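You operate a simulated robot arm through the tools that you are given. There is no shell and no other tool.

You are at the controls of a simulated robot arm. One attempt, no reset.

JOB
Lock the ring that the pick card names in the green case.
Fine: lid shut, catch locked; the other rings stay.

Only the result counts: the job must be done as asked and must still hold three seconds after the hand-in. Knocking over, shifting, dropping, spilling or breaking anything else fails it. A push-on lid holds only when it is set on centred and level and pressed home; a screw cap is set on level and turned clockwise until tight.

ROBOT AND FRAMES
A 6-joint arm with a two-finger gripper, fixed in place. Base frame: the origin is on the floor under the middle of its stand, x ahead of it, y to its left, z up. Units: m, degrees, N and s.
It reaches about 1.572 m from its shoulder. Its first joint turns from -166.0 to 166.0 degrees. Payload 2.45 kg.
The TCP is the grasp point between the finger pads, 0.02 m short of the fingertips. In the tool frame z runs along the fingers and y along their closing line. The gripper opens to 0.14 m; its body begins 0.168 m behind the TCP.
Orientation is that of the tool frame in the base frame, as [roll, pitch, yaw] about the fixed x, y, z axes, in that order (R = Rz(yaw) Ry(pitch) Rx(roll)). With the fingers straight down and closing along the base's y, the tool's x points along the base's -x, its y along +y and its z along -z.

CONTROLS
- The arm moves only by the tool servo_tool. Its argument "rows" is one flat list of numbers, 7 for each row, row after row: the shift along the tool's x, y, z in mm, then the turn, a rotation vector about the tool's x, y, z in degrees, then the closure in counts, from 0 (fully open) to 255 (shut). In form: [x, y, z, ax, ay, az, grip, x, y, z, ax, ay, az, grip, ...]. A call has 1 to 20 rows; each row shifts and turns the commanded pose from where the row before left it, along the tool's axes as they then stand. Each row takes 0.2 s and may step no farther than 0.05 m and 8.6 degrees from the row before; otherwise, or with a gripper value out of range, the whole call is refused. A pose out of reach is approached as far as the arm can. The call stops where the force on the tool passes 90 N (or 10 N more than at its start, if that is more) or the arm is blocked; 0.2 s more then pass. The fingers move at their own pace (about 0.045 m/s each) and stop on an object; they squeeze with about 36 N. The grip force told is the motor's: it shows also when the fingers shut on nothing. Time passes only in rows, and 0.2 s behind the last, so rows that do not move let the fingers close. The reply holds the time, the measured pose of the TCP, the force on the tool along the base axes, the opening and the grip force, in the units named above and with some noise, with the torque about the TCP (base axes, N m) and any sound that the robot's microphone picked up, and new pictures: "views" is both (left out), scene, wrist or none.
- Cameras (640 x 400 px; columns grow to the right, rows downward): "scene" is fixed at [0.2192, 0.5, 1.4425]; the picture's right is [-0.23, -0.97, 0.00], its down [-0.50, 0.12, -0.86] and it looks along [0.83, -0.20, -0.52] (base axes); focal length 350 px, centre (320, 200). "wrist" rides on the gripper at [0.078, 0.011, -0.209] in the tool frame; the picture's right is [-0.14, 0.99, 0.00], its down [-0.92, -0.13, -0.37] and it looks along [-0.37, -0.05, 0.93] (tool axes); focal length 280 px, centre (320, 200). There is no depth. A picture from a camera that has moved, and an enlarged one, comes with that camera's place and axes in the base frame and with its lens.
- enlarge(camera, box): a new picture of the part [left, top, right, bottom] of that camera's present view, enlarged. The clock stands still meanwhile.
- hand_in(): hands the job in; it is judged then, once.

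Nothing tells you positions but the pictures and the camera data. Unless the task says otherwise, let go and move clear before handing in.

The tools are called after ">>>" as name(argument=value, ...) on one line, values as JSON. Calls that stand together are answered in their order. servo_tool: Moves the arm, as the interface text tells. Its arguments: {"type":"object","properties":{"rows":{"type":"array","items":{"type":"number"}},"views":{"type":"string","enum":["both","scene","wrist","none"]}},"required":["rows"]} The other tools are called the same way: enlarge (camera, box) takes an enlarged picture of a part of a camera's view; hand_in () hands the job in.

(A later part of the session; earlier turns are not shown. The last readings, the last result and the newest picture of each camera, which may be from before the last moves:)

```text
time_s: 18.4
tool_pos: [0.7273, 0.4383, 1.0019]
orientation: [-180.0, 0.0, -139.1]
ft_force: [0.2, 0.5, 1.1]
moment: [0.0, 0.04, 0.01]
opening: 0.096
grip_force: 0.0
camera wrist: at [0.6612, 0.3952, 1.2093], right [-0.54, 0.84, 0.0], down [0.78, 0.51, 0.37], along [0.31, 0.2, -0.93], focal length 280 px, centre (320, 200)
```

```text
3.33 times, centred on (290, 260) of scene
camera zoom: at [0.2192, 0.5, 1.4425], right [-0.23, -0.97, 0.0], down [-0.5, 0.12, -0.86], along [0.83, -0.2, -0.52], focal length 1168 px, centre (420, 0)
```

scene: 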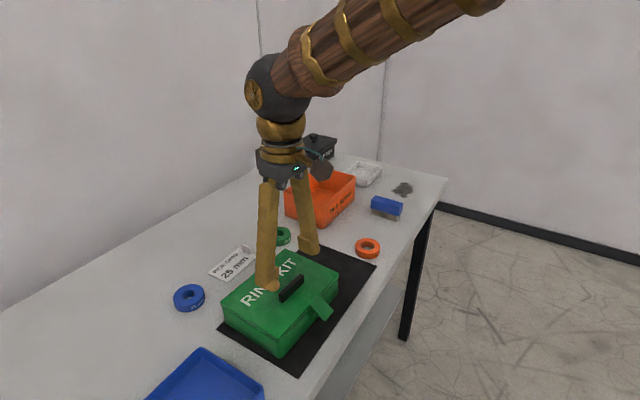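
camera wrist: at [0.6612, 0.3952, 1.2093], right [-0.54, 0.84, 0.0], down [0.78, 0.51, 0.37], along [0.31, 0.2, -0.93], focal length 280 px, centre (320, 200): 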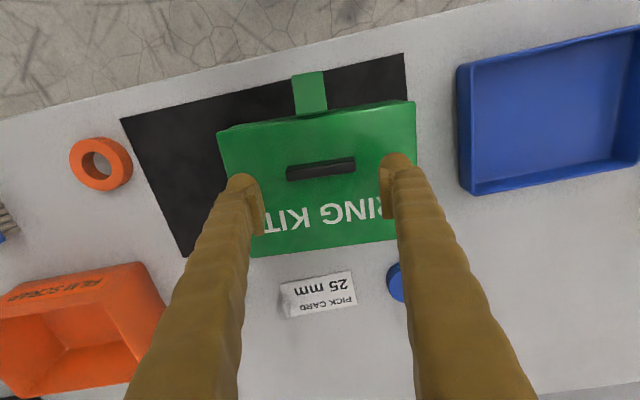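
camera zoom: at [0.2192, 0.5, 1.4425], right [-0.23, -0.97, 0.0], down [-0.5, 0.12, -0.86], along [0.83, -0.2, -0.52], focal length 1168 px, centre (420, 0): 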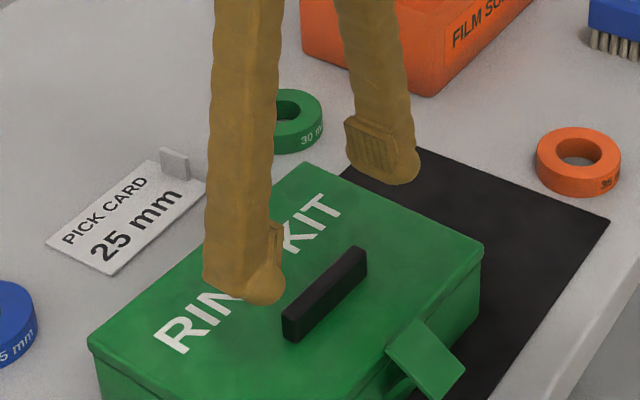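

>>> enlarge(camera="scene", box=[285, 225, 325, 260])

>>> enlarge(camera="scene", box=[245, 250, 315, 310])

>>> enlarge(camera="wrist", box=[220, 150, 280, 230])

```text
11.43 times, centred on (305, 242) of scene
camera zoom: at [0.2192, 0.5, 1.4425], right [-0.23, -0.97, 0.0], down [-0.5, 0.12, -0.86], along [0.83, -0.2, -0.52], focal length 4003 px, centre (491, -286)
```

zoom: 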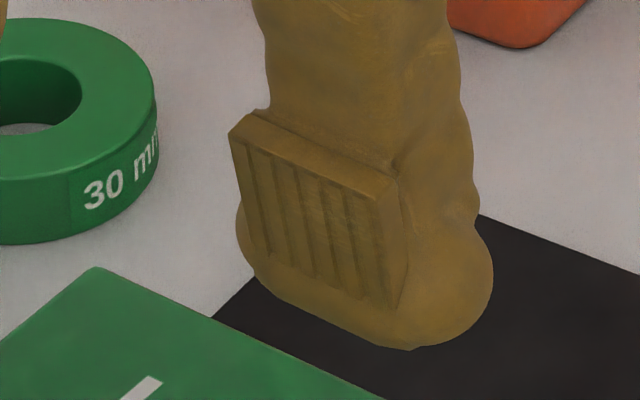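

```text
6.67 times, centred on (280, 280) of scene
camera zoom: at [0.2192, 0.5, 1.4425], right [-0.23, -0.97, 0.0], down [-0.5, 0.12, -0.86], along [0.83, -0.2, -0.52], focal length 2335 px, centre (587, -333)
```

zoom: 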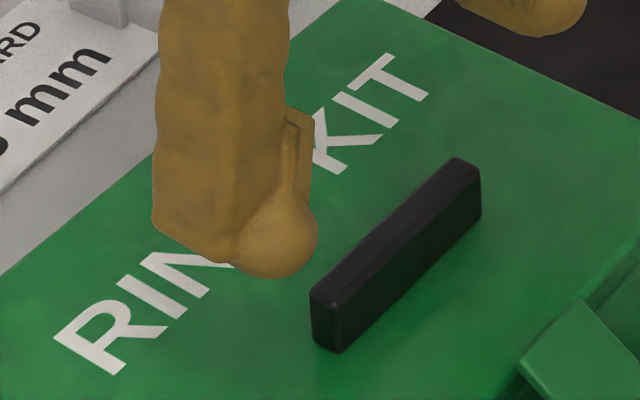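

```text
5.00 times, centred on (250, 190) of wrist
camera zoom: at [0.6612, 0.3952, 1.2093], right [-0.54, 0.84, 0.0], down [0.78, 0.51, 0.37], along [0.31, 0.2, -0.93], focal length 1402 px, centre (670, 250)
```

zoom: 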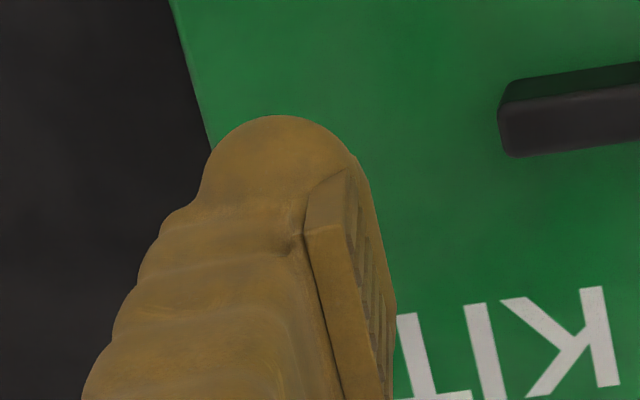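

The pads are about 28 mm wide and end about 6 mm above the fingertips, and the alignment with the bar is within 1 mm. I'll descend so that the tips stop just above the lid.

>>> servo_tool(rows=[0, 0.7, 25, 0, 0, 0, 80, 0, 0, 13, 0, 0, 0, 80, 0, 0, 6, 0, 0, 0, 80], views="none")

>>> enlarge(camera="scene", box=[230, 230, 340, 320])

>>> enlarge(camera="wrist", box=[220, 120, 420, 280])

```text
time_s: 19.2
tool_pos: [0.727, 0.4391, 0.9552]
orientation: [179.9, 0.1, -139.0]
ft_force: [0.5, 0.2, 0.0]
moment: [0.02, -0.01, -0.01]
opening: 0.0961
grip_force: 0.0
```

```text
4.44 times, centred on (285, 275) of scene
camera zoom: at [0.2192, 0.5, 1.4425], right [-0.23, -0.97, 0.0], down [-0.5, 0.12, -0.86], along [0.83, -0.2, -0.52], focal length 1557 px, centre (476, -133)
```

zoom: 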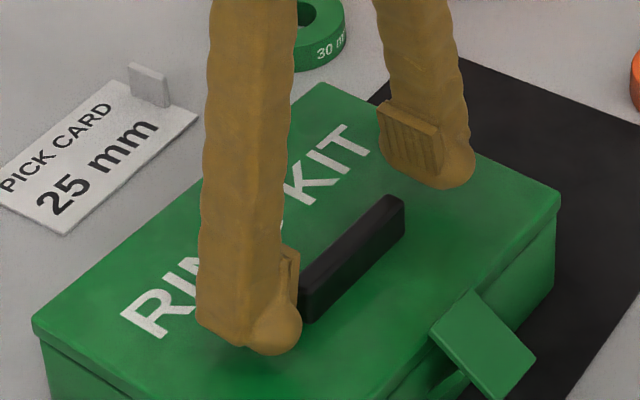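

```text
2.50 times, centred on (320, 200) of wrist
camera zoom: at [0.6612, 0.3955, 1.164], right [-0.54, 0.84, 0.0], down [0.78, 0.51, 0.37], along [0.31, 0.2, -0.93], focal length 701 px, centre (320, 200)
```

zoom: 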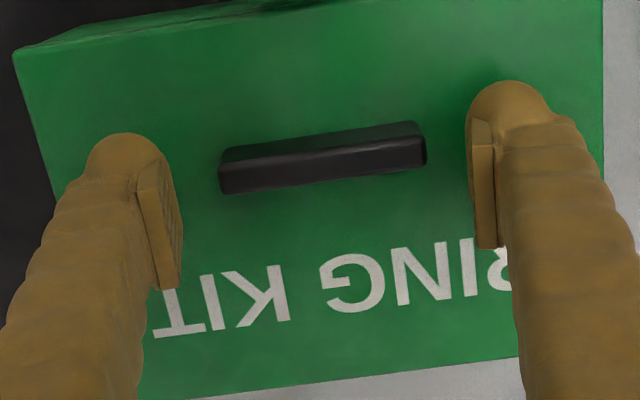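

>>> servo_tool(rows=[0.5, 0.5, 1.5, 0, 0, 0, 80, 0, 0, 1, 0, 0, 0, 80], views="none")

>>> servo_tool(rows=[0, 0, 0, 0, 0, 0, 120, 0, 0, 0, 0, 0, 0, 125, 0, 0, 0, 0, 0, 0, 140, 0, 0, 0, 0, 0, 0, 160, 0, 0, 0, 0, 0, 0, 200, 0, 0, 0, 0, 0, 0, 255, 0, 0, 0, 0, 0, 0, 255], views="both")

>>> enlarge(camera="scene", box=[230, 230, 340, 320])

```text
time_s: 19.8
tool_pos: [0.727, 0.4389, 0.9516]
orientation: [-179.9, 0.0, -139.1]
ft_force: [0.9, 0.4, 0.2]
moment: [0.02, 0.0, 0.02]
opening: 0.096
grip_force: 0.1
```

```text
time_s: 21.4
tool_pos: [0.7265, 0.439, 0.9517]
orientation: [180.0, 0.0, -139.1]
ft_force: [-2.9, 4.5, 1.7]
moment: [0.05, 0.0, 0.13]
opening: 0.0691
grip_force: 35.8
camera wrist: at [0.6608, 0.3948, 1.1611], right [-0.54, 0.84, 0.0], down [0.78, 0.51, 0.37], along [0.31, 0.2, -0.93], focal length 280 px, centre (320, 200)
```

scene: 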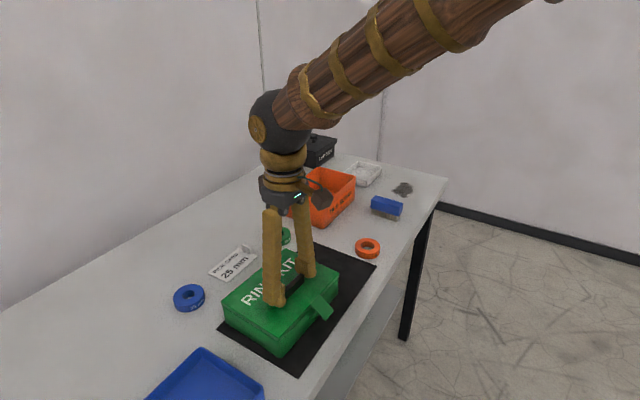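
wrist: 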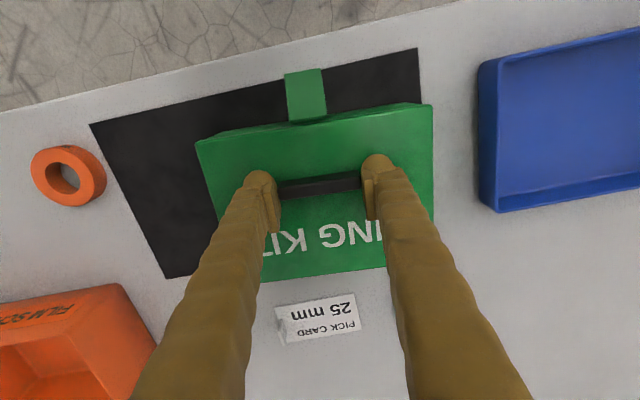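

```text
4.44 times, centred on (285, 275) of scene
camera zoom: at [0.2192, 0.5, 1.4425], right [-0.23, -0.97, 0.0], down [-0.5, 0.12, -0.86], along [0.83, -0.2, -0.52], focal length 1557 px, centre (476, -133)
```

zoom: 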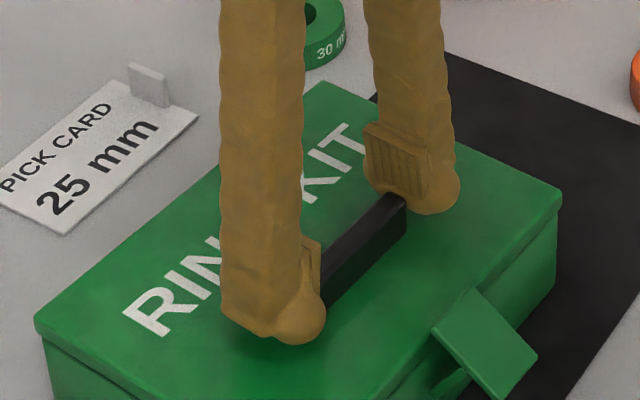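

The bar is gripped, with the opening at 69 mm. I'll lift gently along an arc about the back edge and watch the forces.

>>> servo_tool(rows=[-1.2, 0, -3.35, 0, 2, 0, 255, -1.2, 0, -3.35, 0, 2, 0, 255], views="none")

>>> servo_tool(rows=[-1.2, 0, -3.35, 0, 2, 0, 255, -1.2, 0, -3.35, 0, 2, 0, 255], views="both")

>>> enlarge(camera="scene", box=[210, 220, 360, 360])

```text
time_s: 22.0
tool_pos: [0.7288, 0.4387, 0.9577]
orientation: [179.9, -4.0, -139.1]
ft_force: [5.8, 1.8, 1.4]
moment: [0.32, -0.4, 0.03]
opening: 0.0689
grip_force: 36.4
```

```text
time_s: 22.6
tool_pos: [0.7316, 0.4409, 0.9654]
orientation: [-180.0, -8.0, -139.1]
ft_force: [3.1, 2.3, -1.0]
moment: [0.08, -0.05, -0.03]
opening: 0.0689
grip_force: 35.4
camera wrist: at [0.6873, 0.4175, 1.1829], right [-0.55, 0.84, -0.02], down [0.81, 0.53, 0.24], along [0.21, 0.11, -0.97], focal length 280 px, centre (320, 200)
```

scene: 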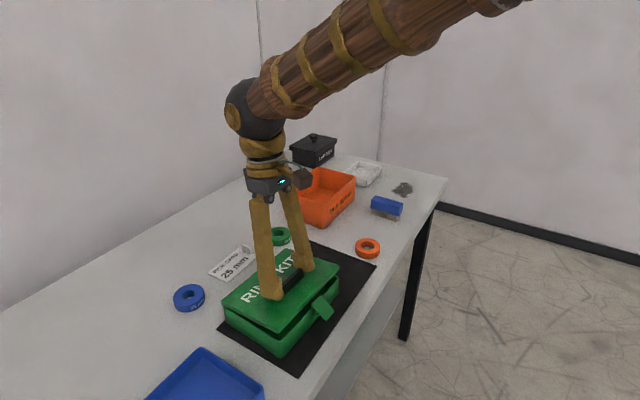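
wrist: 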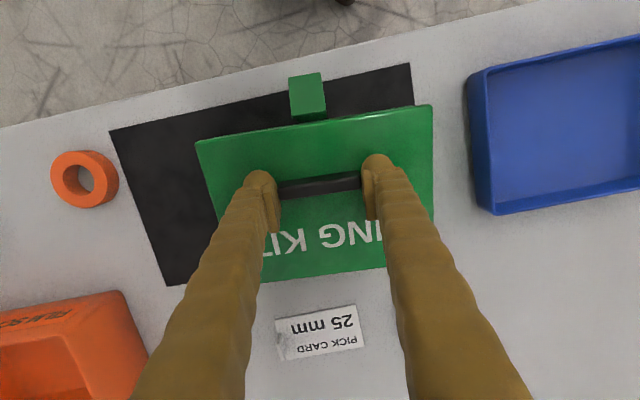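

```text
2.86 times, centred on (285, 290) of scene
camera zoom: at [0.2192, 0.5, 1.4425], right [-0.23, -0.97, 0.0], down [-0.5, 0.12, -0.86], along [0.83, -0.2, -0.52], focal length 1001 px, centre (420, -57)
```

zoom: 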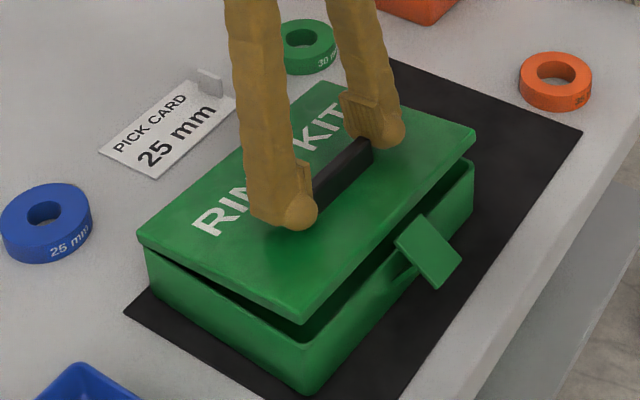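

The lid is hinged at the back and opens with low force. I'll continue the arc.

>>> servo_tool(rows=[-2.54, 0, -6.66, 0, 4, 0, 255, -2.54, 0, -6.66, 0, 4, 0, 255, -2.54, 0, -6.66, 0, 4, 0, 255], views="none")

>>> servo_tool(rows=[-2.54, 0, -6.66, 0, 4, 0, 255, -2.54, 0, -6.66, 0, 4, 0, 255, -2.54, 0, -6.66, 0, 4, 0, 255], views="both")

>>> enlarge(camera="scene", box=[210, 200, 360, 360])

```text
time_s: 23.4
tool_pos: [0.7397, 0.4494, 0.9835]
orientation: [-180.0, -20.0, -139.1]
ft_force: [0.9, 2.7, 0.4]
moment: [-0.05, -0.15, 0.16]
opening: 0.069
grip_force: 36.1
```

```text
time_s: 24.2
tool_pos: [0.7506, 0.4588, 0.9999]
orientation: [179.9, -32.2, -139.1]
ft_force: [-2.1, -0.1, -0.4]
moment: [-0.19, 0.08, -0.18]
opening: 0.0689
grip_force: 36.2
camera wrist: at [0.7779, 0.4958, 1.2175], right [-0.56, 0.83, -0.07], down [0.82, 0.54, -0.18], along [-0.11, -0.16, -0.98], focal length 280 px, centre (320, 200)
```

scene: 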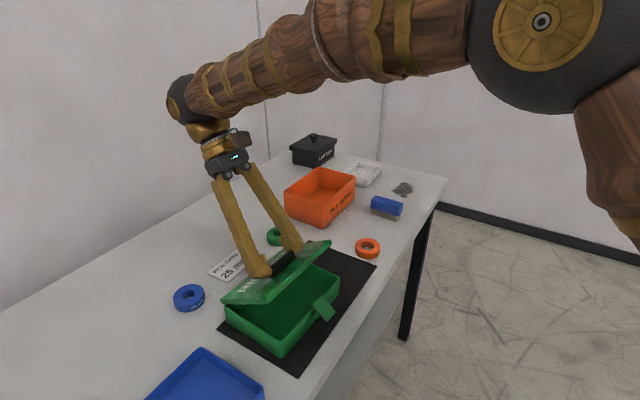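
wrist: 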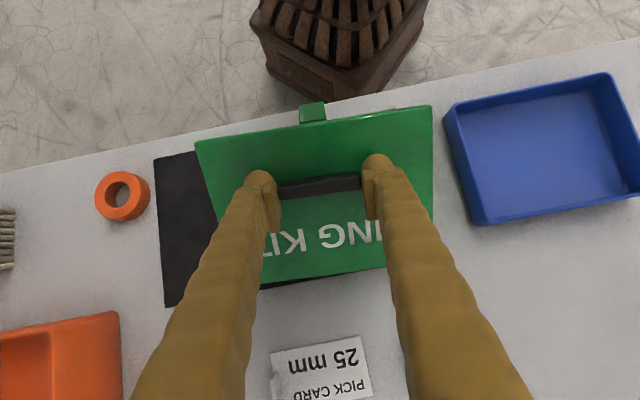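

```text
2.50 times, centred on (285, 280) of scene
camera zoom: at [0.2192, 0.5, 1.4425], right [-0.23, -0.97, 0.0], down [-0.5, 0.12, -0.86], along [0.83, -0.2, -0.52], focal length 876 px, centre (408, 0)
```

zoom: 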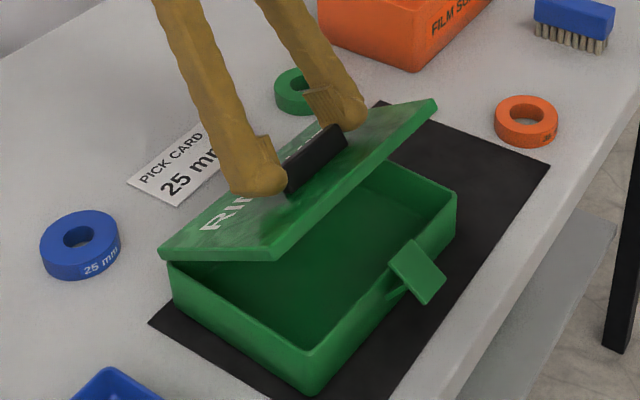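

The case is empty inside and the lid follows smoothly at 32°. I'll continue opening as far as the arm allows.

>>> servo_tool(rows=[-2.54, 0, -6.66, 0, 4, 0, 255, -2.54, 0, -6.66, 0, 4, 0, 255, -2.54, 0, -6.66, 0, 4, 0, 255], views="none")

>>> servo_tool(rows=[-2.54, 0, -6.66, 0, 4, 0, 255, -2.54, 0, -6.66, 0, 4, 0, 255, -2.54, 0, -6.66, 0, 4, 0, 255], views="scene")

```text
time_s: 25.0
tool_pos: [0.7611, 0.4677, 1.0076]
orientation: [-179.8, -43.5, -139.0]
ft_force: [3.3, 3.2, 10.8]
moment: [0.72, -0.66, 0.07]
opening: 0.069
grip_force: 36.0
out of reach, approached as far as the arm can: row 3
```

```text
time_s: 25.8
tool_pos: [0.7024, 0.4263, 0.9488]
orientation: [-179.8, -54.7, -139.2]
ft_force: [33.6, 25.3, 55.9]
moment: [0.88, -0.24, -0.12]
opening: 0.0692
grip_force: 36.2
out of reach, approached as far as the arm can: row 1, 2, 3
```

scene: 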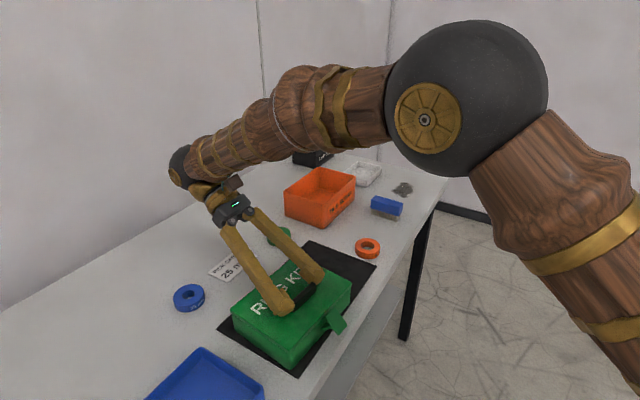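

The arm reached its limit and pulled the tool back, closing the lid. I'll look carefully before moving again.

>>> enlarge(camera="scene", box=[190, 220, 380, 380])

>>> enlarge(camera="wrist", box=[0, 0, 640, 400])

>>> enlarge(camera="scene", box=[120, 220, 360, 380])

```text
2.50 times, centred on (285, 300) of scene
camera zoom: at [0.2192, 0.5, 1.4425], right [-0.23, -0.97, 0.0], down [-0.5, 0.12, -0.86], along [0.83, -0.2, -0.52], focal length 876 px, centre (408, -50)
```

zoom: 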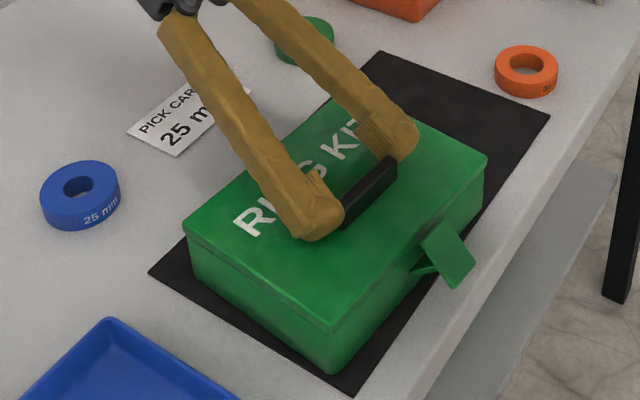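

```text
1.00 times, centred on (320, 200) of wrist (not enlarged: the box is as wide or as high as the picture)
camera zoom: at [0.7908, 0.5162, 1.1329], right [-0.59, 0.8, -0.11], down [0.71, 0.45, -0.54], along [-0.38, -0.4, -0.84], focal length 280 px, centre (320, 200)
```

zoom: 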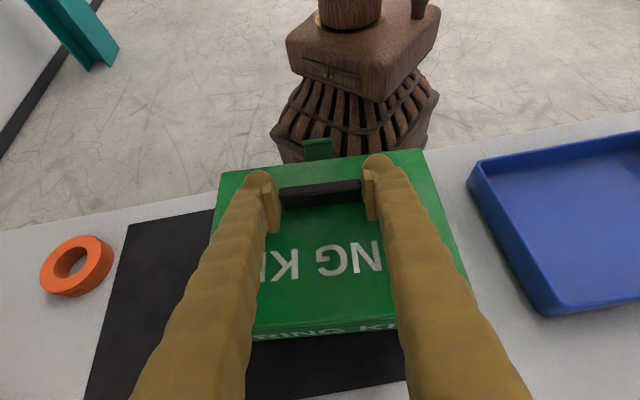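

```text
2.50 times, centred on (240, 300) of scene
camera zoom: at [0.2192, 0.5, 1.4425], right [-0.23, -0.97, 0.0], down [-0.5, 0.12, -0.86], along [0.83, -0.2, -0.52], focal length 876 px, centre (520, -50)
```

zoom: 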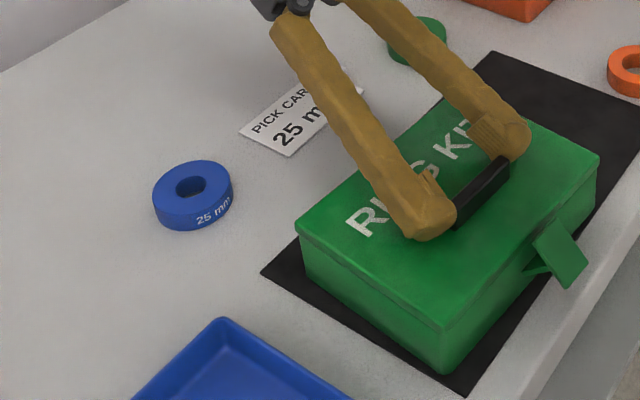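

The case slid about 40 mm toward the robot, the lid is shut and unharmed, and the catch is still open. I'll release the bar first without moving the arm.

>>> servo_tool(rows=[0, 0, 0, 0, 0, 0, 70, 0, 0, 0, 0, 0, 0, 70, 0, 0, 0, 0, 0, 0, 70], views="both")

```text
time_s: 26.6
tool_pos: [0.7013, 0.4248, 0.9462]
orientation: [-179.7, -55.0, -139.1]
ft_force: [-5.7, -19.2, 82.4]
moment: [0.56, 1.0, 0.38]
opening: 0.081
grip_force: 0.1
camera wrist: at [0.7907, 0.5149, 1.1311], right [-0.59, 0.8, -0.11], down [0.71, 0.45, -0.54], along [-0.38, -0.4, -0.83], focal length 280 px, centre (320, 200)
```

scene: 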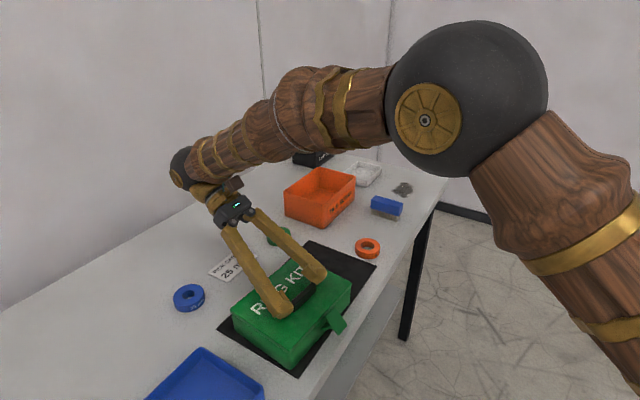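
wrist: 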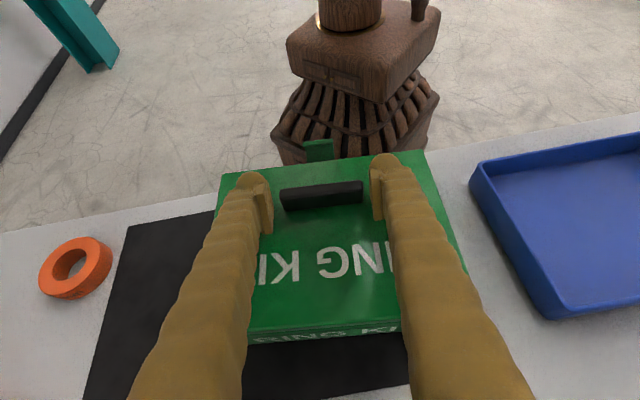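

>>> servo_tool(rows=[0, 0, -5, 0, -4, 0, 60], views="none")

```text
time_s: 27.0
tool_pos: [0.7066, 0.4287, 0.9466]
orientation: [180.0, -52.1, -139.2]
ft_force: [-7.4, -6.2, 52.4]
moment: [-0.23, 0.07, -0.17]
opening: 0.0937
grip_force: 0.1
```

>>> servo_tool(rows=[0, 0, -5, 0, -4, 0, 60], views="none")

>>> servo_tool(rows=[0, 0, -5, 0, -4, 0, 60], views="scene")

```text
time_s: 27.4
tool_pos: [0.7101, 0.4308, 0.948]
orientation: [-179.9, -48.1, -139.0]
ft_force: [-0.1, 0.3, -1.3]
moment: [-0.01, 0.01, 0.01]
opening: 0.107
grip_force: 0.2
```

```text
time_s: 27.8
tool_pos: [0.7114, 0.4331, 0.953]
orientation: [180.0, -44.0, -139.1]
ft_force: [-0.5, -0.3, 0.0]
moment: [-0.03, 0.01, -0.02]
opening: 0.1072
grip_force: 0.1
```

scene: 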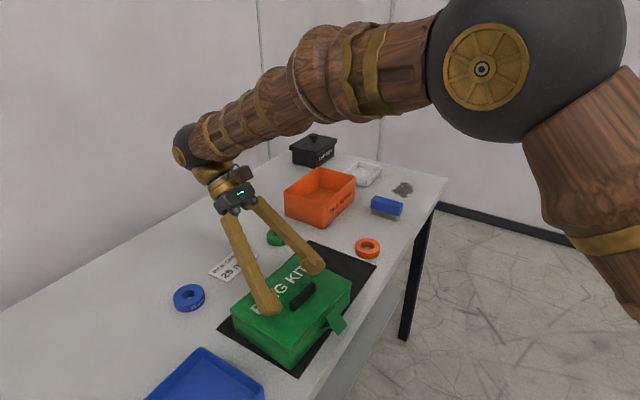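

The tool is free again with no force. I'll raise it and return to vertical.

>>> servo_tool(rows=[27.8, 0, -28.8, 0, 0, 0, 60, 27.8, 0, -28.8, 0, 0, 0, 60, 0, 0, 0, 0, -8, 0, 60, 0, 0, 0, 0, -8, 0, 60, 0, 0, 0, 0, -8, 0, 60, 0, 0, 0, 0, -8, 0, 60, 0, 0, 0, 0, -8, 0, 60, 0, 0, 0, 0, -4, 0, 60], views="both")

>>> enlarge(camera="scene", box=[120, 220, 360, 380])

>>> enlarge(camera="wrist", box=[220, 60, 420, 220])

```text
time_s: 29.6
tool_pos: [0.7133, 0.4323, 1.0333]
orientation: [-180.0, 0.1, -139.0]
ft_force: [-0.3, -0.3, 0.8]
moment: [-0.01, 0.03, -0.02]
opening: 0.1074
grip_force: 0.1
camera wrist: at [0.6458, 0.3898, 1.2427], right [-0.54, 0.84, 0.0], down [0.78, 0.51, 0.37], along [0.31, 0.2, -0.93], focal length 280 px, centre (320, 200)
```

scene: 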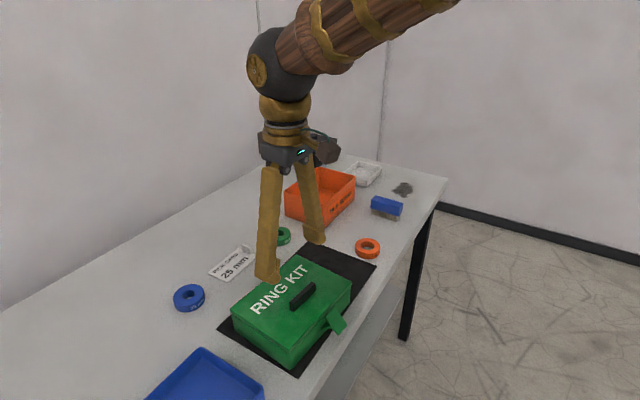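
wrist: 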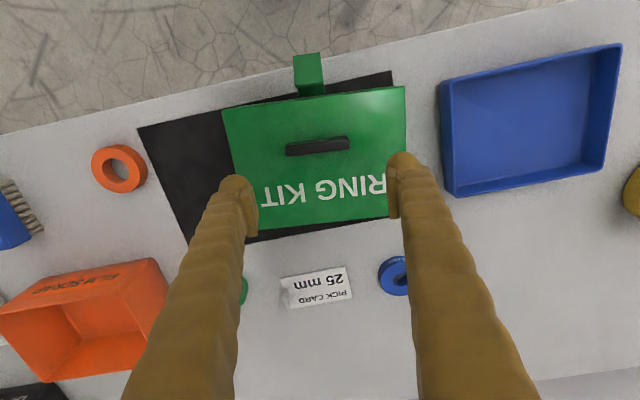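

```text
2.50 times, centred on (240, 300) of scene
camera zoom: at [0.2192, 0.5, 1.4425], right [-0.23, -0.97, 0.0], down [-0.5, 0.12, -0.86], along [0.83, -0.2, -0.52], focal length 876 px, centre (520, -50)
```

zoom: 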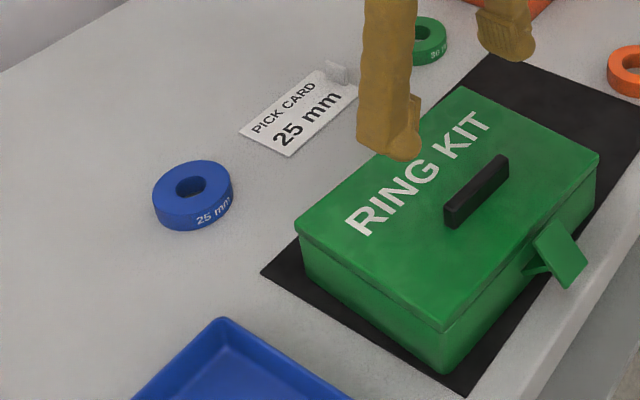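

```text
2.50 times, centred on (320, 140) of wrist
camera zoom: at [0.6458, 0.3898, 1.2427], right [-0.54, 0.84, 0.0], down [0.78, 0.51, 0.37], along [0.31, 0.2, -0.93], focal length 701 px, centre (320, 350)
```

zoom: 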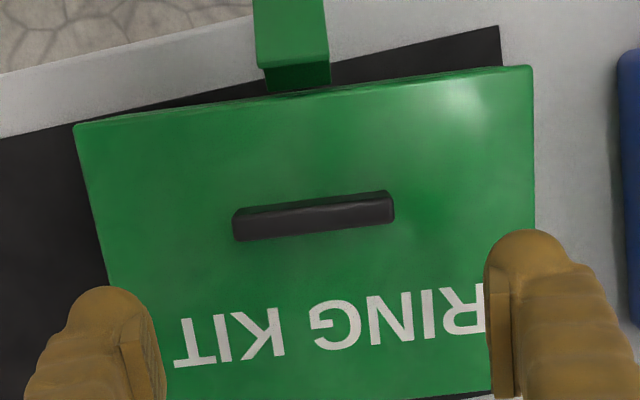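

The case now sits about 27 mm toward the robot from where it started, unrotated, with the catch wide open. I'll regrip the bar ends from above, slide the case gently back, and then test whether the lid stays put when partly open.

>>> servo_tool(rows=[19.6, 0.7, 0, 0, 0, 1, 80, 0, 0, 40, 0, 0, 0, 80, 0, 0, 25, 0, 0, 0, 80, 0, 0, 8, 0, 0, 0, 80], views="none")

>>> enlarge(camera="wrist", box=[220, 120, 420, 280])

>>> enlarge(camera="scene", box=[230, 230, 360, 330])

```text
time_s: 30.6
tool_pos: [0.6978, 0.4203, 0.9602]
orientation: [180.0, 0.0, -140.2]
ft_force: [0.1, 0.7, -0.8]
moment: [-0.01, 0.02, -0.03]
opening: 0.0959
grip_force: 0.0
```

```text
2.50 times, centred on (320, 200) of wrist
camera zoom: at [0.6301, 0.3776, 1.1701], right [-0.53, 0.85, 0.0], down [0.79, 0.49, 0.37], along [0.31, 0.2, -0.93], focal length 701 px, centre (320, 200)
```

zoom: 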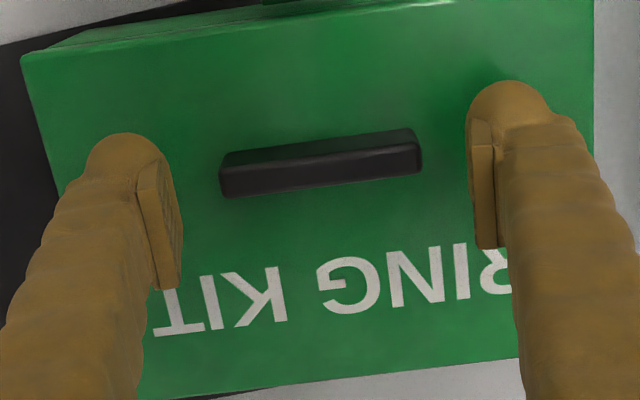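

```text
4.00 times, centred on (295, 280) of scene
camera zoom: at [0.2192, 0.5, 1.4425], right [-0.23, -0.97, 0.0], down [-0.5, 0.12, -0.86], along [0.83, -0.2, -0.52], focal length 1401 px, centre (420, -120)
```

zoom: 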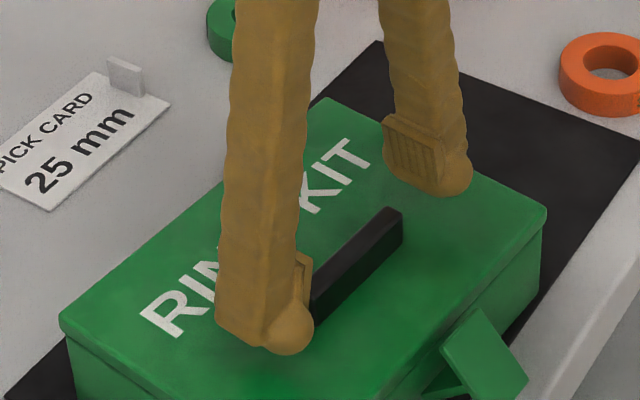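

>>> servo_tool(rows=[0, 0, 5, 0, 0, 0, 80, 0, 0, 3, 0, 0, 0, 80], views="none")

>>> servo_tool(rows=[0, 0, 0, 0, 0, 0, 120, 0, 0, 0, 0, 0, 0, 130, 0, 0, 0, 0, 0, 0, 150, 0, 0, 0, 0, 0, 0, 200, 0, 0, 0, 0, 0, 0, 255, 0, 0, 0, 0, 0, 0, 255], views="none")

>>> servo_tool(rows=[-3, -0.5, 0, 0, 0, 0, 255, -3, -0.5, 0, 0, 0, 0, 255, -3, -0.5, 0, 0, 0, 0, 255], views="scene")

```text
time_s: 31.2
tool_pos: [0.6953, 0.4207, 0.9535]
orientation: [179.9, 0.0, -140.2]
ft_force: [0.6, 0.6, 0.6]
moment: [-0.02, 0.02, -0.01]
opening: 0.0958
grip_force: 0.2
```

```text
time_s: 32.6
tool_pos: [0.6961, 0.4207, 0.9532]
orientation: [-179.9, 0.1, -140.1]
ft_force: [3.2, -4.7, 0.7]
moment: [-0.03, -0.09, -0.02]
opening: 0.0691
grip_force: 36.3
```

```text
time_s: 33.4
tool_pos: [0.7037, 0.4254, 0.953]
orientation: [180.0, 0.0, -140.2]
ft_force: [-1.4, -0.6, -0.1]
moment: [-0.22, 0.31, -0.07]
opening: 0.069
grip_force: 36.4
```

scene: 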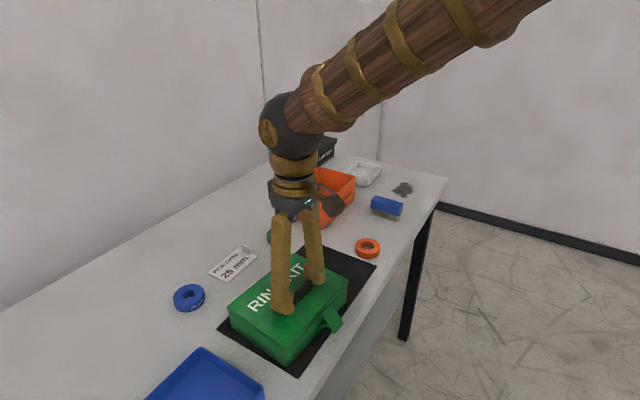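

The case slides easily with almost no force. I'll bring it the rest of the way back.

>>> servo_tool(rows=[-3.3, -0.7, 0, 0, 0, -0.2, 255, -3.3, -0.7, 0, 0, 0, -0.2, 255, -3.3, -0.7, 0, 0, 0, -0.2, 255, -3.3, -0.7, 0, 0, 0, -0.2, 255, -3.3, -0.7, 0, 0, 0, -0.2, 255, -3.3, -0.7, 0, 0, 0, 0, 255], views="scene")

>>> enlarge(camera="scene", box=[120, 220, 360, 380])

```text
time_s: 34.8
tool_pos: [0.7227, 0.4355, 0.9532]
orientation: [-180.0, 0.0, -139.1]
ft_force: [-3.2, -0.7, -0.7]
moment: [-0.18, 0.22, 0.03]
opening: 0.0692
grip_force: 35.5
```

scene: 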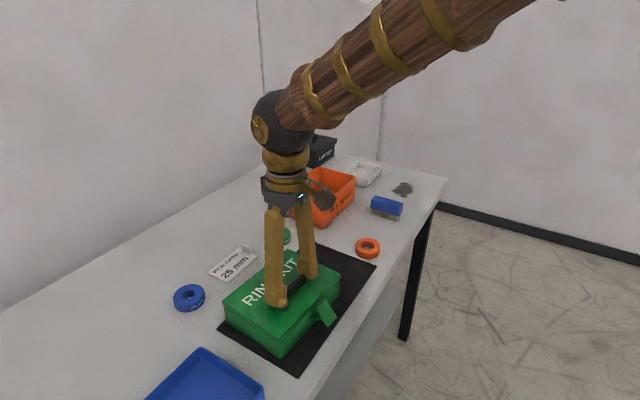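

```text
2.50 times, centred on (240, 300) of scene
camera zoom: at [0.2192, 0.5, 1.4425], right [-0.23, -0.97, 0.0], down [-0.5, 0.12, -0.86], along [0.83, -0.2, -0.52], focal length 876 px, centre (520, -50)
```

zoom: 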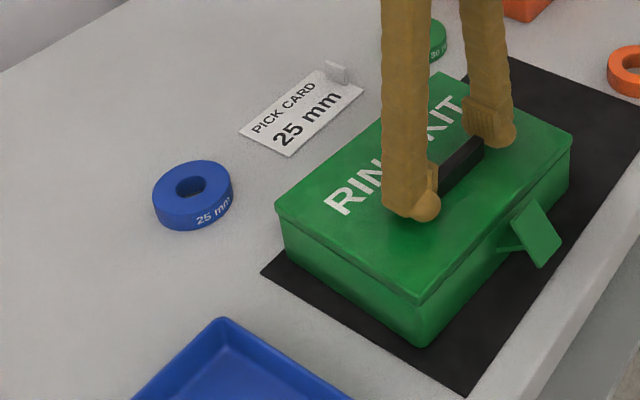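

The case is back in its original spot. Now I'll lift the lid to about 28° and then release, to test whether the hinge holds the lid by itself.

>>> servo_tool(rows=[-1.2, 0, -3.35, 0, 2, 0, 255, -1.2, 0, -3.35, 0, 2, 0, 255, -2.54, 0, -6.66, 0, 4, 0, 255, -2.54, 0, -6.66, 0, 4, 0, 255, -2.54, 0, -6.66, 0, 4, 0, 255, -2.54, 0, -6.66, 0, 4, 0, 255, -2.54, 0, -6.66, 0, 4, 0, 255, -2.54, 0, -6.66, 0, 4, 0, 255], views="none")

>>> servo_tool(rows=[0, 0, 0, 0, 0, 0, 255, 0, 0, 0, 0, 0, 0, 255], views="scene")

>>> servo_tool(rows=[0, 0, 0, 0, 0, 0, 90, 0, 0, 0, 0, 0, 0, 90, 0, 0, 0, 0, 0, 0, 90], views="scene")

>>> enlarge(camera="scene", box=[200, 200, 360, 360])

```text
time_s: 36.6
tool_pos: [0.7426, 0.453, 0.9937]
orientation: [-180.0, -28.1, -139.2]
ft_force: [-2.5, -2.2, 2.5]
moment: [-0.01, 0.02, 0.09]
opening: 0.0688
grip_force: 36.0
```

```text
time_s: 37.2
tool_pos: [0.742, 0.454, 0.995]
orientation: [-180.0, -27.9, -139.1]
ft_force: [-2.4, -5.5, 4.9]
moment: [-0.11, -0.05, -0.01]
opening: 0.0688
grip_force: 36.1
```

scene: 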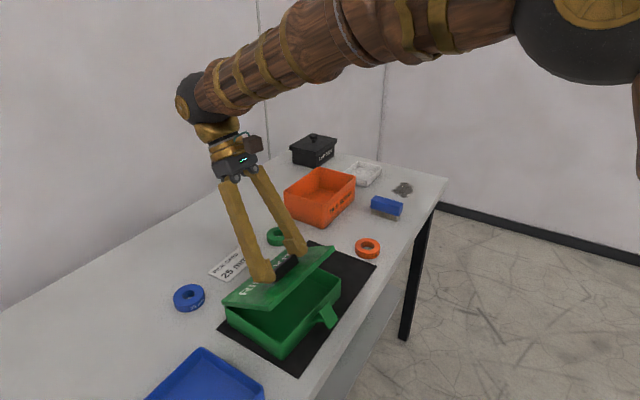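

```text
time_s: 38.0
tool_pos: [0.742, 0.4535, 0.9952]
orientation: [-180.0, -28.0, -139.1]
ft_force: [-0.4, -0.4, 0.9]
moment: [-0.03, 0.0, 0.01]
opening: 0.0907
grip_force: 0.0
```

scene: 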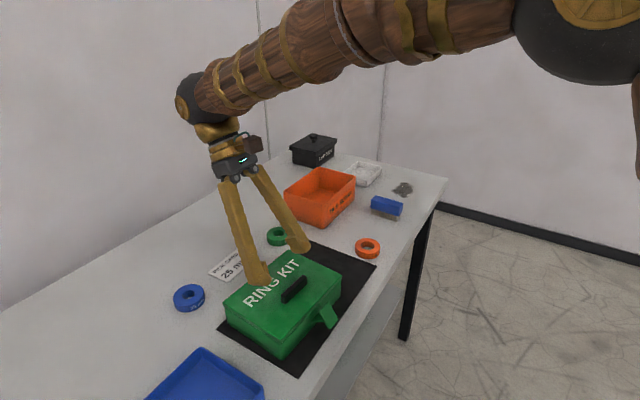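

```text
2.50 times, centred on (280, 280) of scene
camera zoom: at [0.2192, 0.5, 1.4425], right [-0.23, -0.97, 0.0], down [-0.5, 0.12, -0.86], along [0.83, -0.2, -0.52], focal length 876 px, centre (420, 0)
```

zoom: 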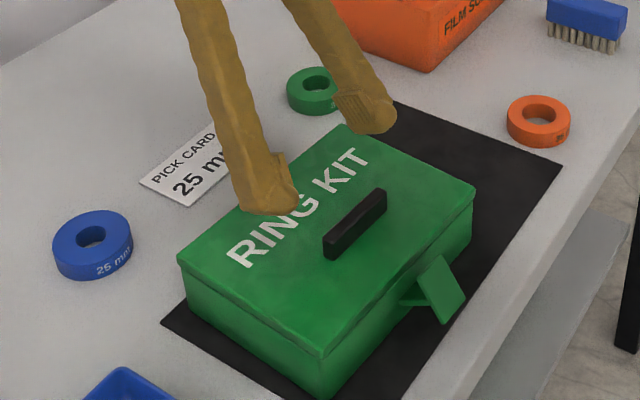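

The lid falls shut by itself, so it has to be swung past vertical. I'll regrip the bar ends with the tool leaning toward the robot, near-horizontal with the fingers pointing forward, so the wrist ends near vertical when the lid is fully open. First I'll raise the tool and lean it to check reach.

>>> servo_tool(rows=[14.1, 0, -26.5, 0, 0, 0, 80, 14.1, 0, -26.5, 0, 0, 0, 80, 0, 0, 0, 0, -8, 0, 80, 0, 0, 0, 0, -8, 0, 80, 0, 0, 0, 0, -8, 0, 80, 0, 0, 0, 0, -8, 0, 80, 0, 0, 0, 0, -8, 0, 80, 0, 0, 0, 0, -8, 0, 80, 0, 0, 0, 0, -8, 0, 80, 0, 0, 0, 0, -8, 0, 80], views="scene")

```text
time_s: 40.2
tool_pos: [0.7431, 0.4538, 1.0559]
orientation: [-179.9, 36.1, -139.1]
ft_force: [0.7, 0.2, -0.5]
moment: [-0.01, 0.02, -0.01]
opening: 0.096
grip_force: 0.0
```

scene: 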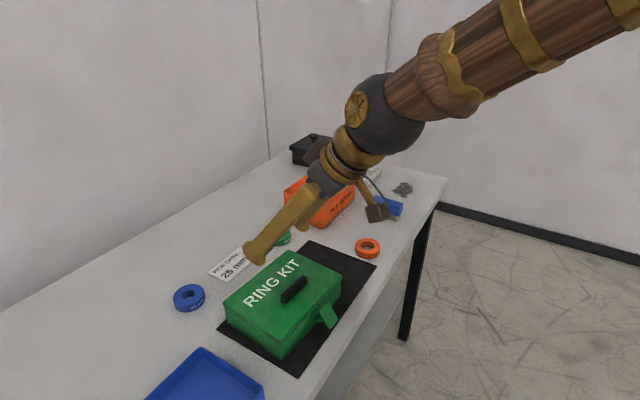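

>>> servo_tool(rows=[0, 0, 0, 0, -8, 0, 80, 0, 0, 0, 0, -8, 0, 80], views="none")

>>> servo_tool(rows=[0, 0, 0, 0, -8, 0, 80, 0, 0, 0, 0, -8, 0, 80], views="both")

```text
time_s: 40.8
tool_pos: [0.7356, 0.4603, 1.0547]
orientation: [178.6, 46.0, -138.4]
ft_force: [0.3, -0.2, -0.6]
moment: [-0.09, 0.06, -0.04]
opening: 0.0962
grip_force: 0.0
out of reach, approached as far as the arm can: row 2
```

```text
time_s: 41.4
tool_pos: [0.7261, 0.4691, 1.0502]
orientation: [178.0, 57.4, -136.6]
ft_force: [3.6, -1.7, 2.3]
moment: [0.02, 0.49, 0.33]
opening: 0.096
grip_force: 0.1
out of reach, approached as far as the arm can: row 1
camera wrist: at [0.5649, 0.3206, 1.0975], right [-0.65, 0.75, 0.13], down [0.23, 0.03, 0.97], along [0.73, 0.66, -0.2], focal length 280 px, centre (320, 200)
```

scene: 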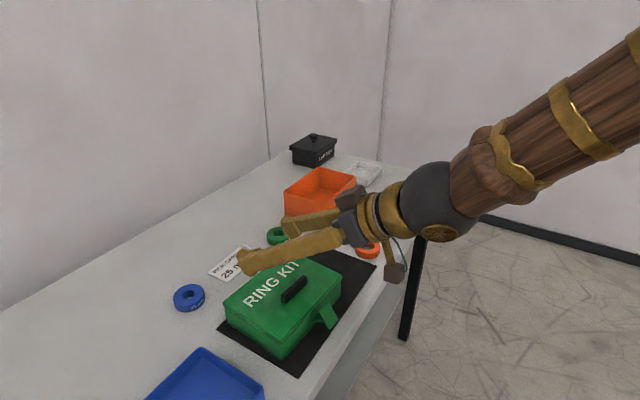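
wrist: 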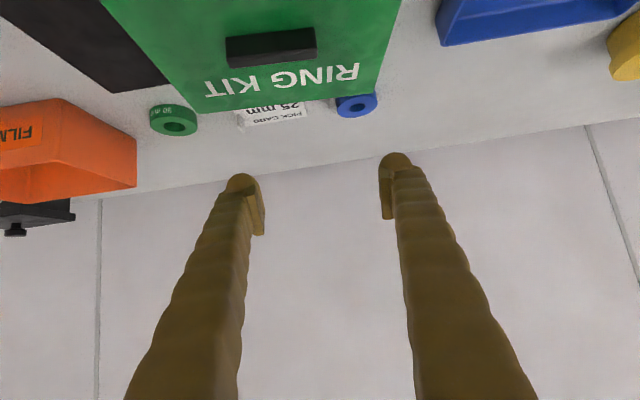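

>>> servo_tool(rows=[0, 0, 0, 0, 0, 0, 80, 0, 0, 0, 0, 0, 0, 80], views="none")

```text
time_s: 42.0
tool_pos: [0.7315, 0.4658, 1.0531]
orientation: [175.9, 57.7, -140.4]
ft_force: [-0.1, -0.3, -0.3]
moment: [0.01, 0.0, 0.03]
opening: 0.096
grip_force: 0.1
```

I'm near a wrist singularity at this lean. Before going on I'll look at the fingertip profile from the side.

>>> enlarge(camera="scene", box=[225, 200, 345, 290])

>>> enlarge(camera="scene", box=[265, 195, 325, 245])

>>> enlarge(camera="wrist", box=[360, 140, 440, 240])

```text
4.44 times, centred on (285, 245) of scene
camera zoom: at [0.2192, 0.5, 1.4425], right [-0.23, -0.97, 0.0], down [-0.5, 0.12, -0.86], along [0.83, -0.2, -0.52], focal length 1557 px, centre (476, 0)
```

zoom: 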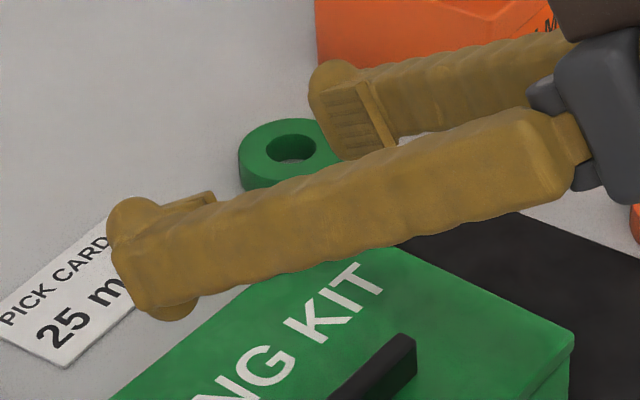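

```text
8.00 times, centred on (295, 220) of scene
camera zoom: at [0.2192, 0.5, 1.4425], right [-0.23, -0.97, 0.0], down [-0.5, 0.12, -0.86], along [0.83, -0.2, -0.52], focal length 2802 px, centre (520, 40)
```

zoom: 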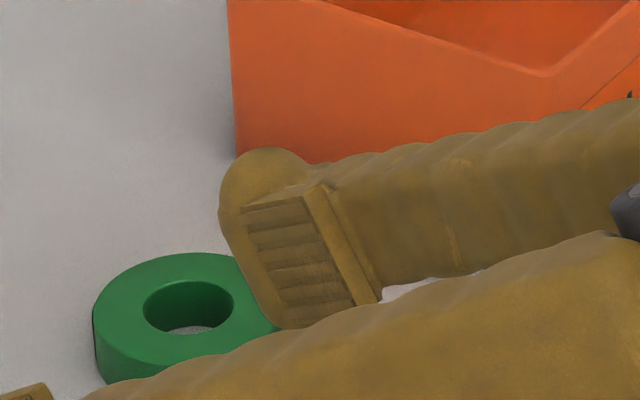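

```text
4.00 times, centred on (400, 190) of wrist
camera zoom: at [0.5655, 0.3225, 1.0985], right [-0.62, 0.77, 0.15], down [0.24, 0.0, 0.97], along [0.74, 0.64, -0.19], focal length 1122 px, centre (0, 240)
```

zoom: 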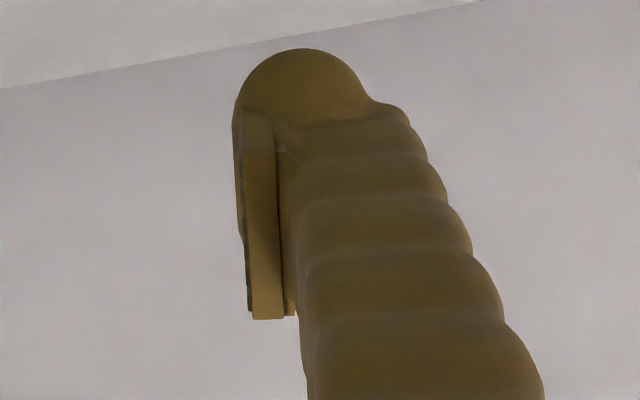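

The fingertip has rounded rims on both sides, about 11 mm in radius, with a pad of about 32 × 26 mm. Instead of crossing the singularity I'll use a 40° lean, open partway, pivot within the grip about the bar's axis, then finish opening. First I'll go back to a 40° lean.

>>> servo_tool(rows=[0, 0, 0, 0, 4, 0, 80, 0, 0, 0, 0, 4, 0, 80, 0, 0, 0, 0, 4, 0, 80, 0, 0, 0, 0, 4, 0, 80, 0, 0, 0, 0, 1.7, 0, 80, 0, 0, 0, 0, 0, 0, 80], views="scene")

```text
time_s: 43.4
tool_pos: [0.7282, 0.471, 1.0532]
orientation: [176.0, 43.9, -138.8]
ft_force: [0.1, -1.1, -0.1]
moment: [0.01, 0.02, 0.03]
opening: 0.0963
grip_force: 0.1
out of reach, approached as far as the arm can: row 4
```

scene: 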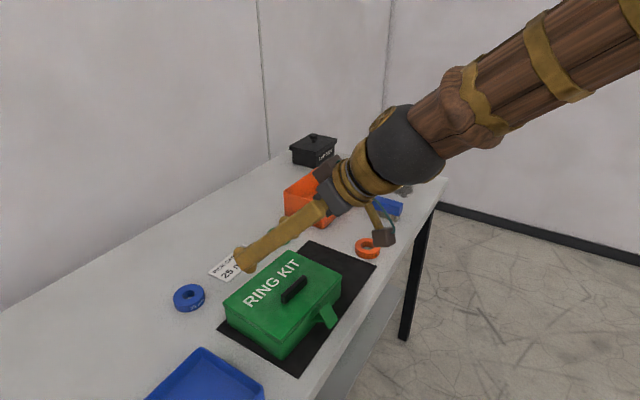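

>>> servo_tool(rows=[0, 0, 0, 0, 4, 0, 80, 0, 0, 0, 0, 4, 0, 80, 0, 0, 0, 0, 4, 0, 80, 0, 0, 0, 0, 4, 0, 80, 0, 0, 0, 0, 4, 0, 80, 0, 0, 0, 0, 4, 0, 80, 0, 0, 0, 0, 0, 0, 80], views="none")

```text
time_s: 45.0
tool_pos: [0.7285, 0.471, 1.054]
orientation: [177.0, 20.0, -137.1]
ft_force: [-0.2, 0.1, 0.6]
moment: [0.02, -0.01, 0.01]
opening: 0.0961
grip_force: 0.1
```

>>> servo_tool(rows=[0, 0, 0, 3.65, -0.1, 1.78, 80, 0, 0, 0, 0, 0, 0, 80, 18.3, -11.5, 22.1, 0, 0, 0, 80, 18.3, -11.5, 22.1, 0, 0, 0, 80], views="both")

>>> enlarge(camera="wrist", box=[220, 100, 420, 260])

>>> enlarge(camera="scene", box=[210, 220, 370, 350])

```text
time_s: 46.0
tool_pos: [0.7284, 0.4429, 0.9976]
orientation: [179.8, 20.1, -139.1]
ft_force: [-0.9, -0.4, -0.3]
moment: [0.01, -0.01, 0.01]
opening: 0.0959
grip_force: 0.0
camera wrist: at [0.6119, 0.3544, 1.168], right [-0.55, 0.83, 0.05], down [0.64, 0.39, 0.66], along [0.53, 0.4, -0.75], focal length 280 px, centre (320, 200)
```

scene: 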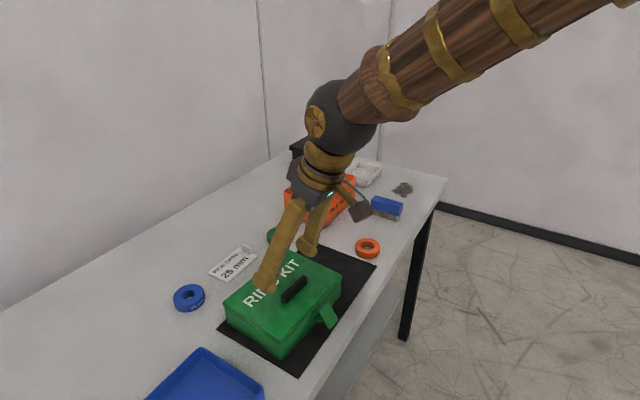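
wrist: 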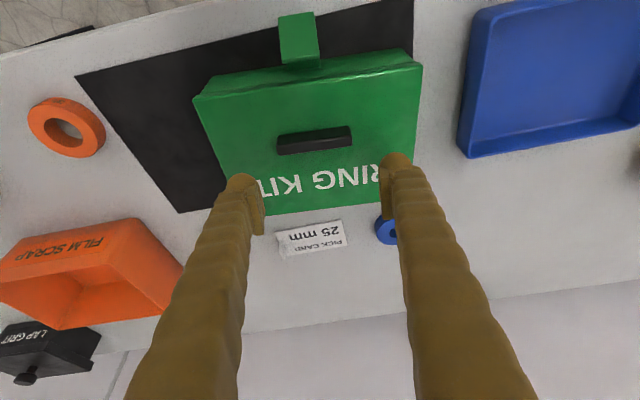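

```text
2.50 times, centred on (320, 180) of wrist
camera zoom: at [0.6119, 0.3544, 1.168], right [-0.55, 0.83, 0.05], down [0.64, 0.39, 0.66], along [0.53, 0.4, -0.75], focal length 701 px, centre (320, 250)
```

zoom: 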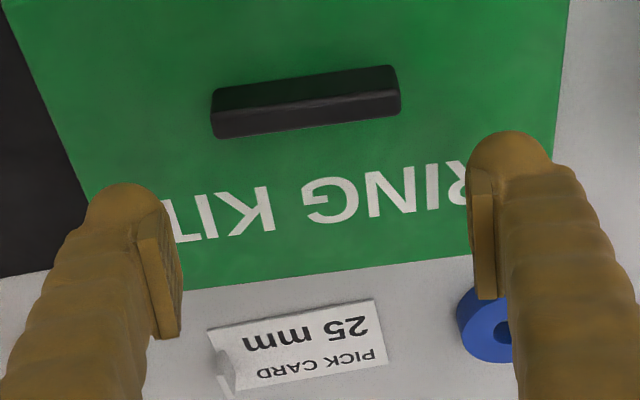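

```text
3.08 times, centred on (290, 285) of scene
camera zoom: at [0.2192, 0.5, 1.4425], right [-0.23, -0.97, 0.0], down [-0.5, 0.12, -0.86], along [0.83, -0.2, -0.52], focal length 1078 px, centre (412, -62)
```

zoom: 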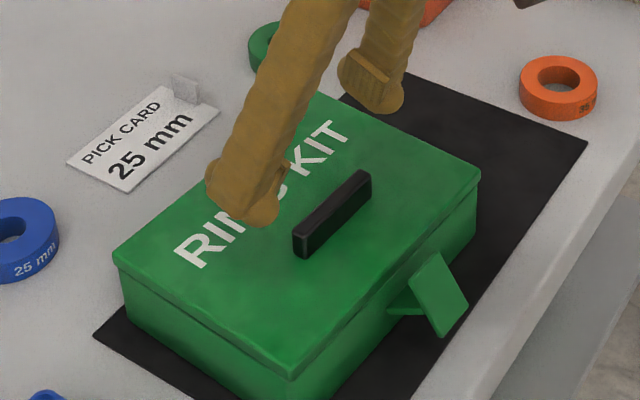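

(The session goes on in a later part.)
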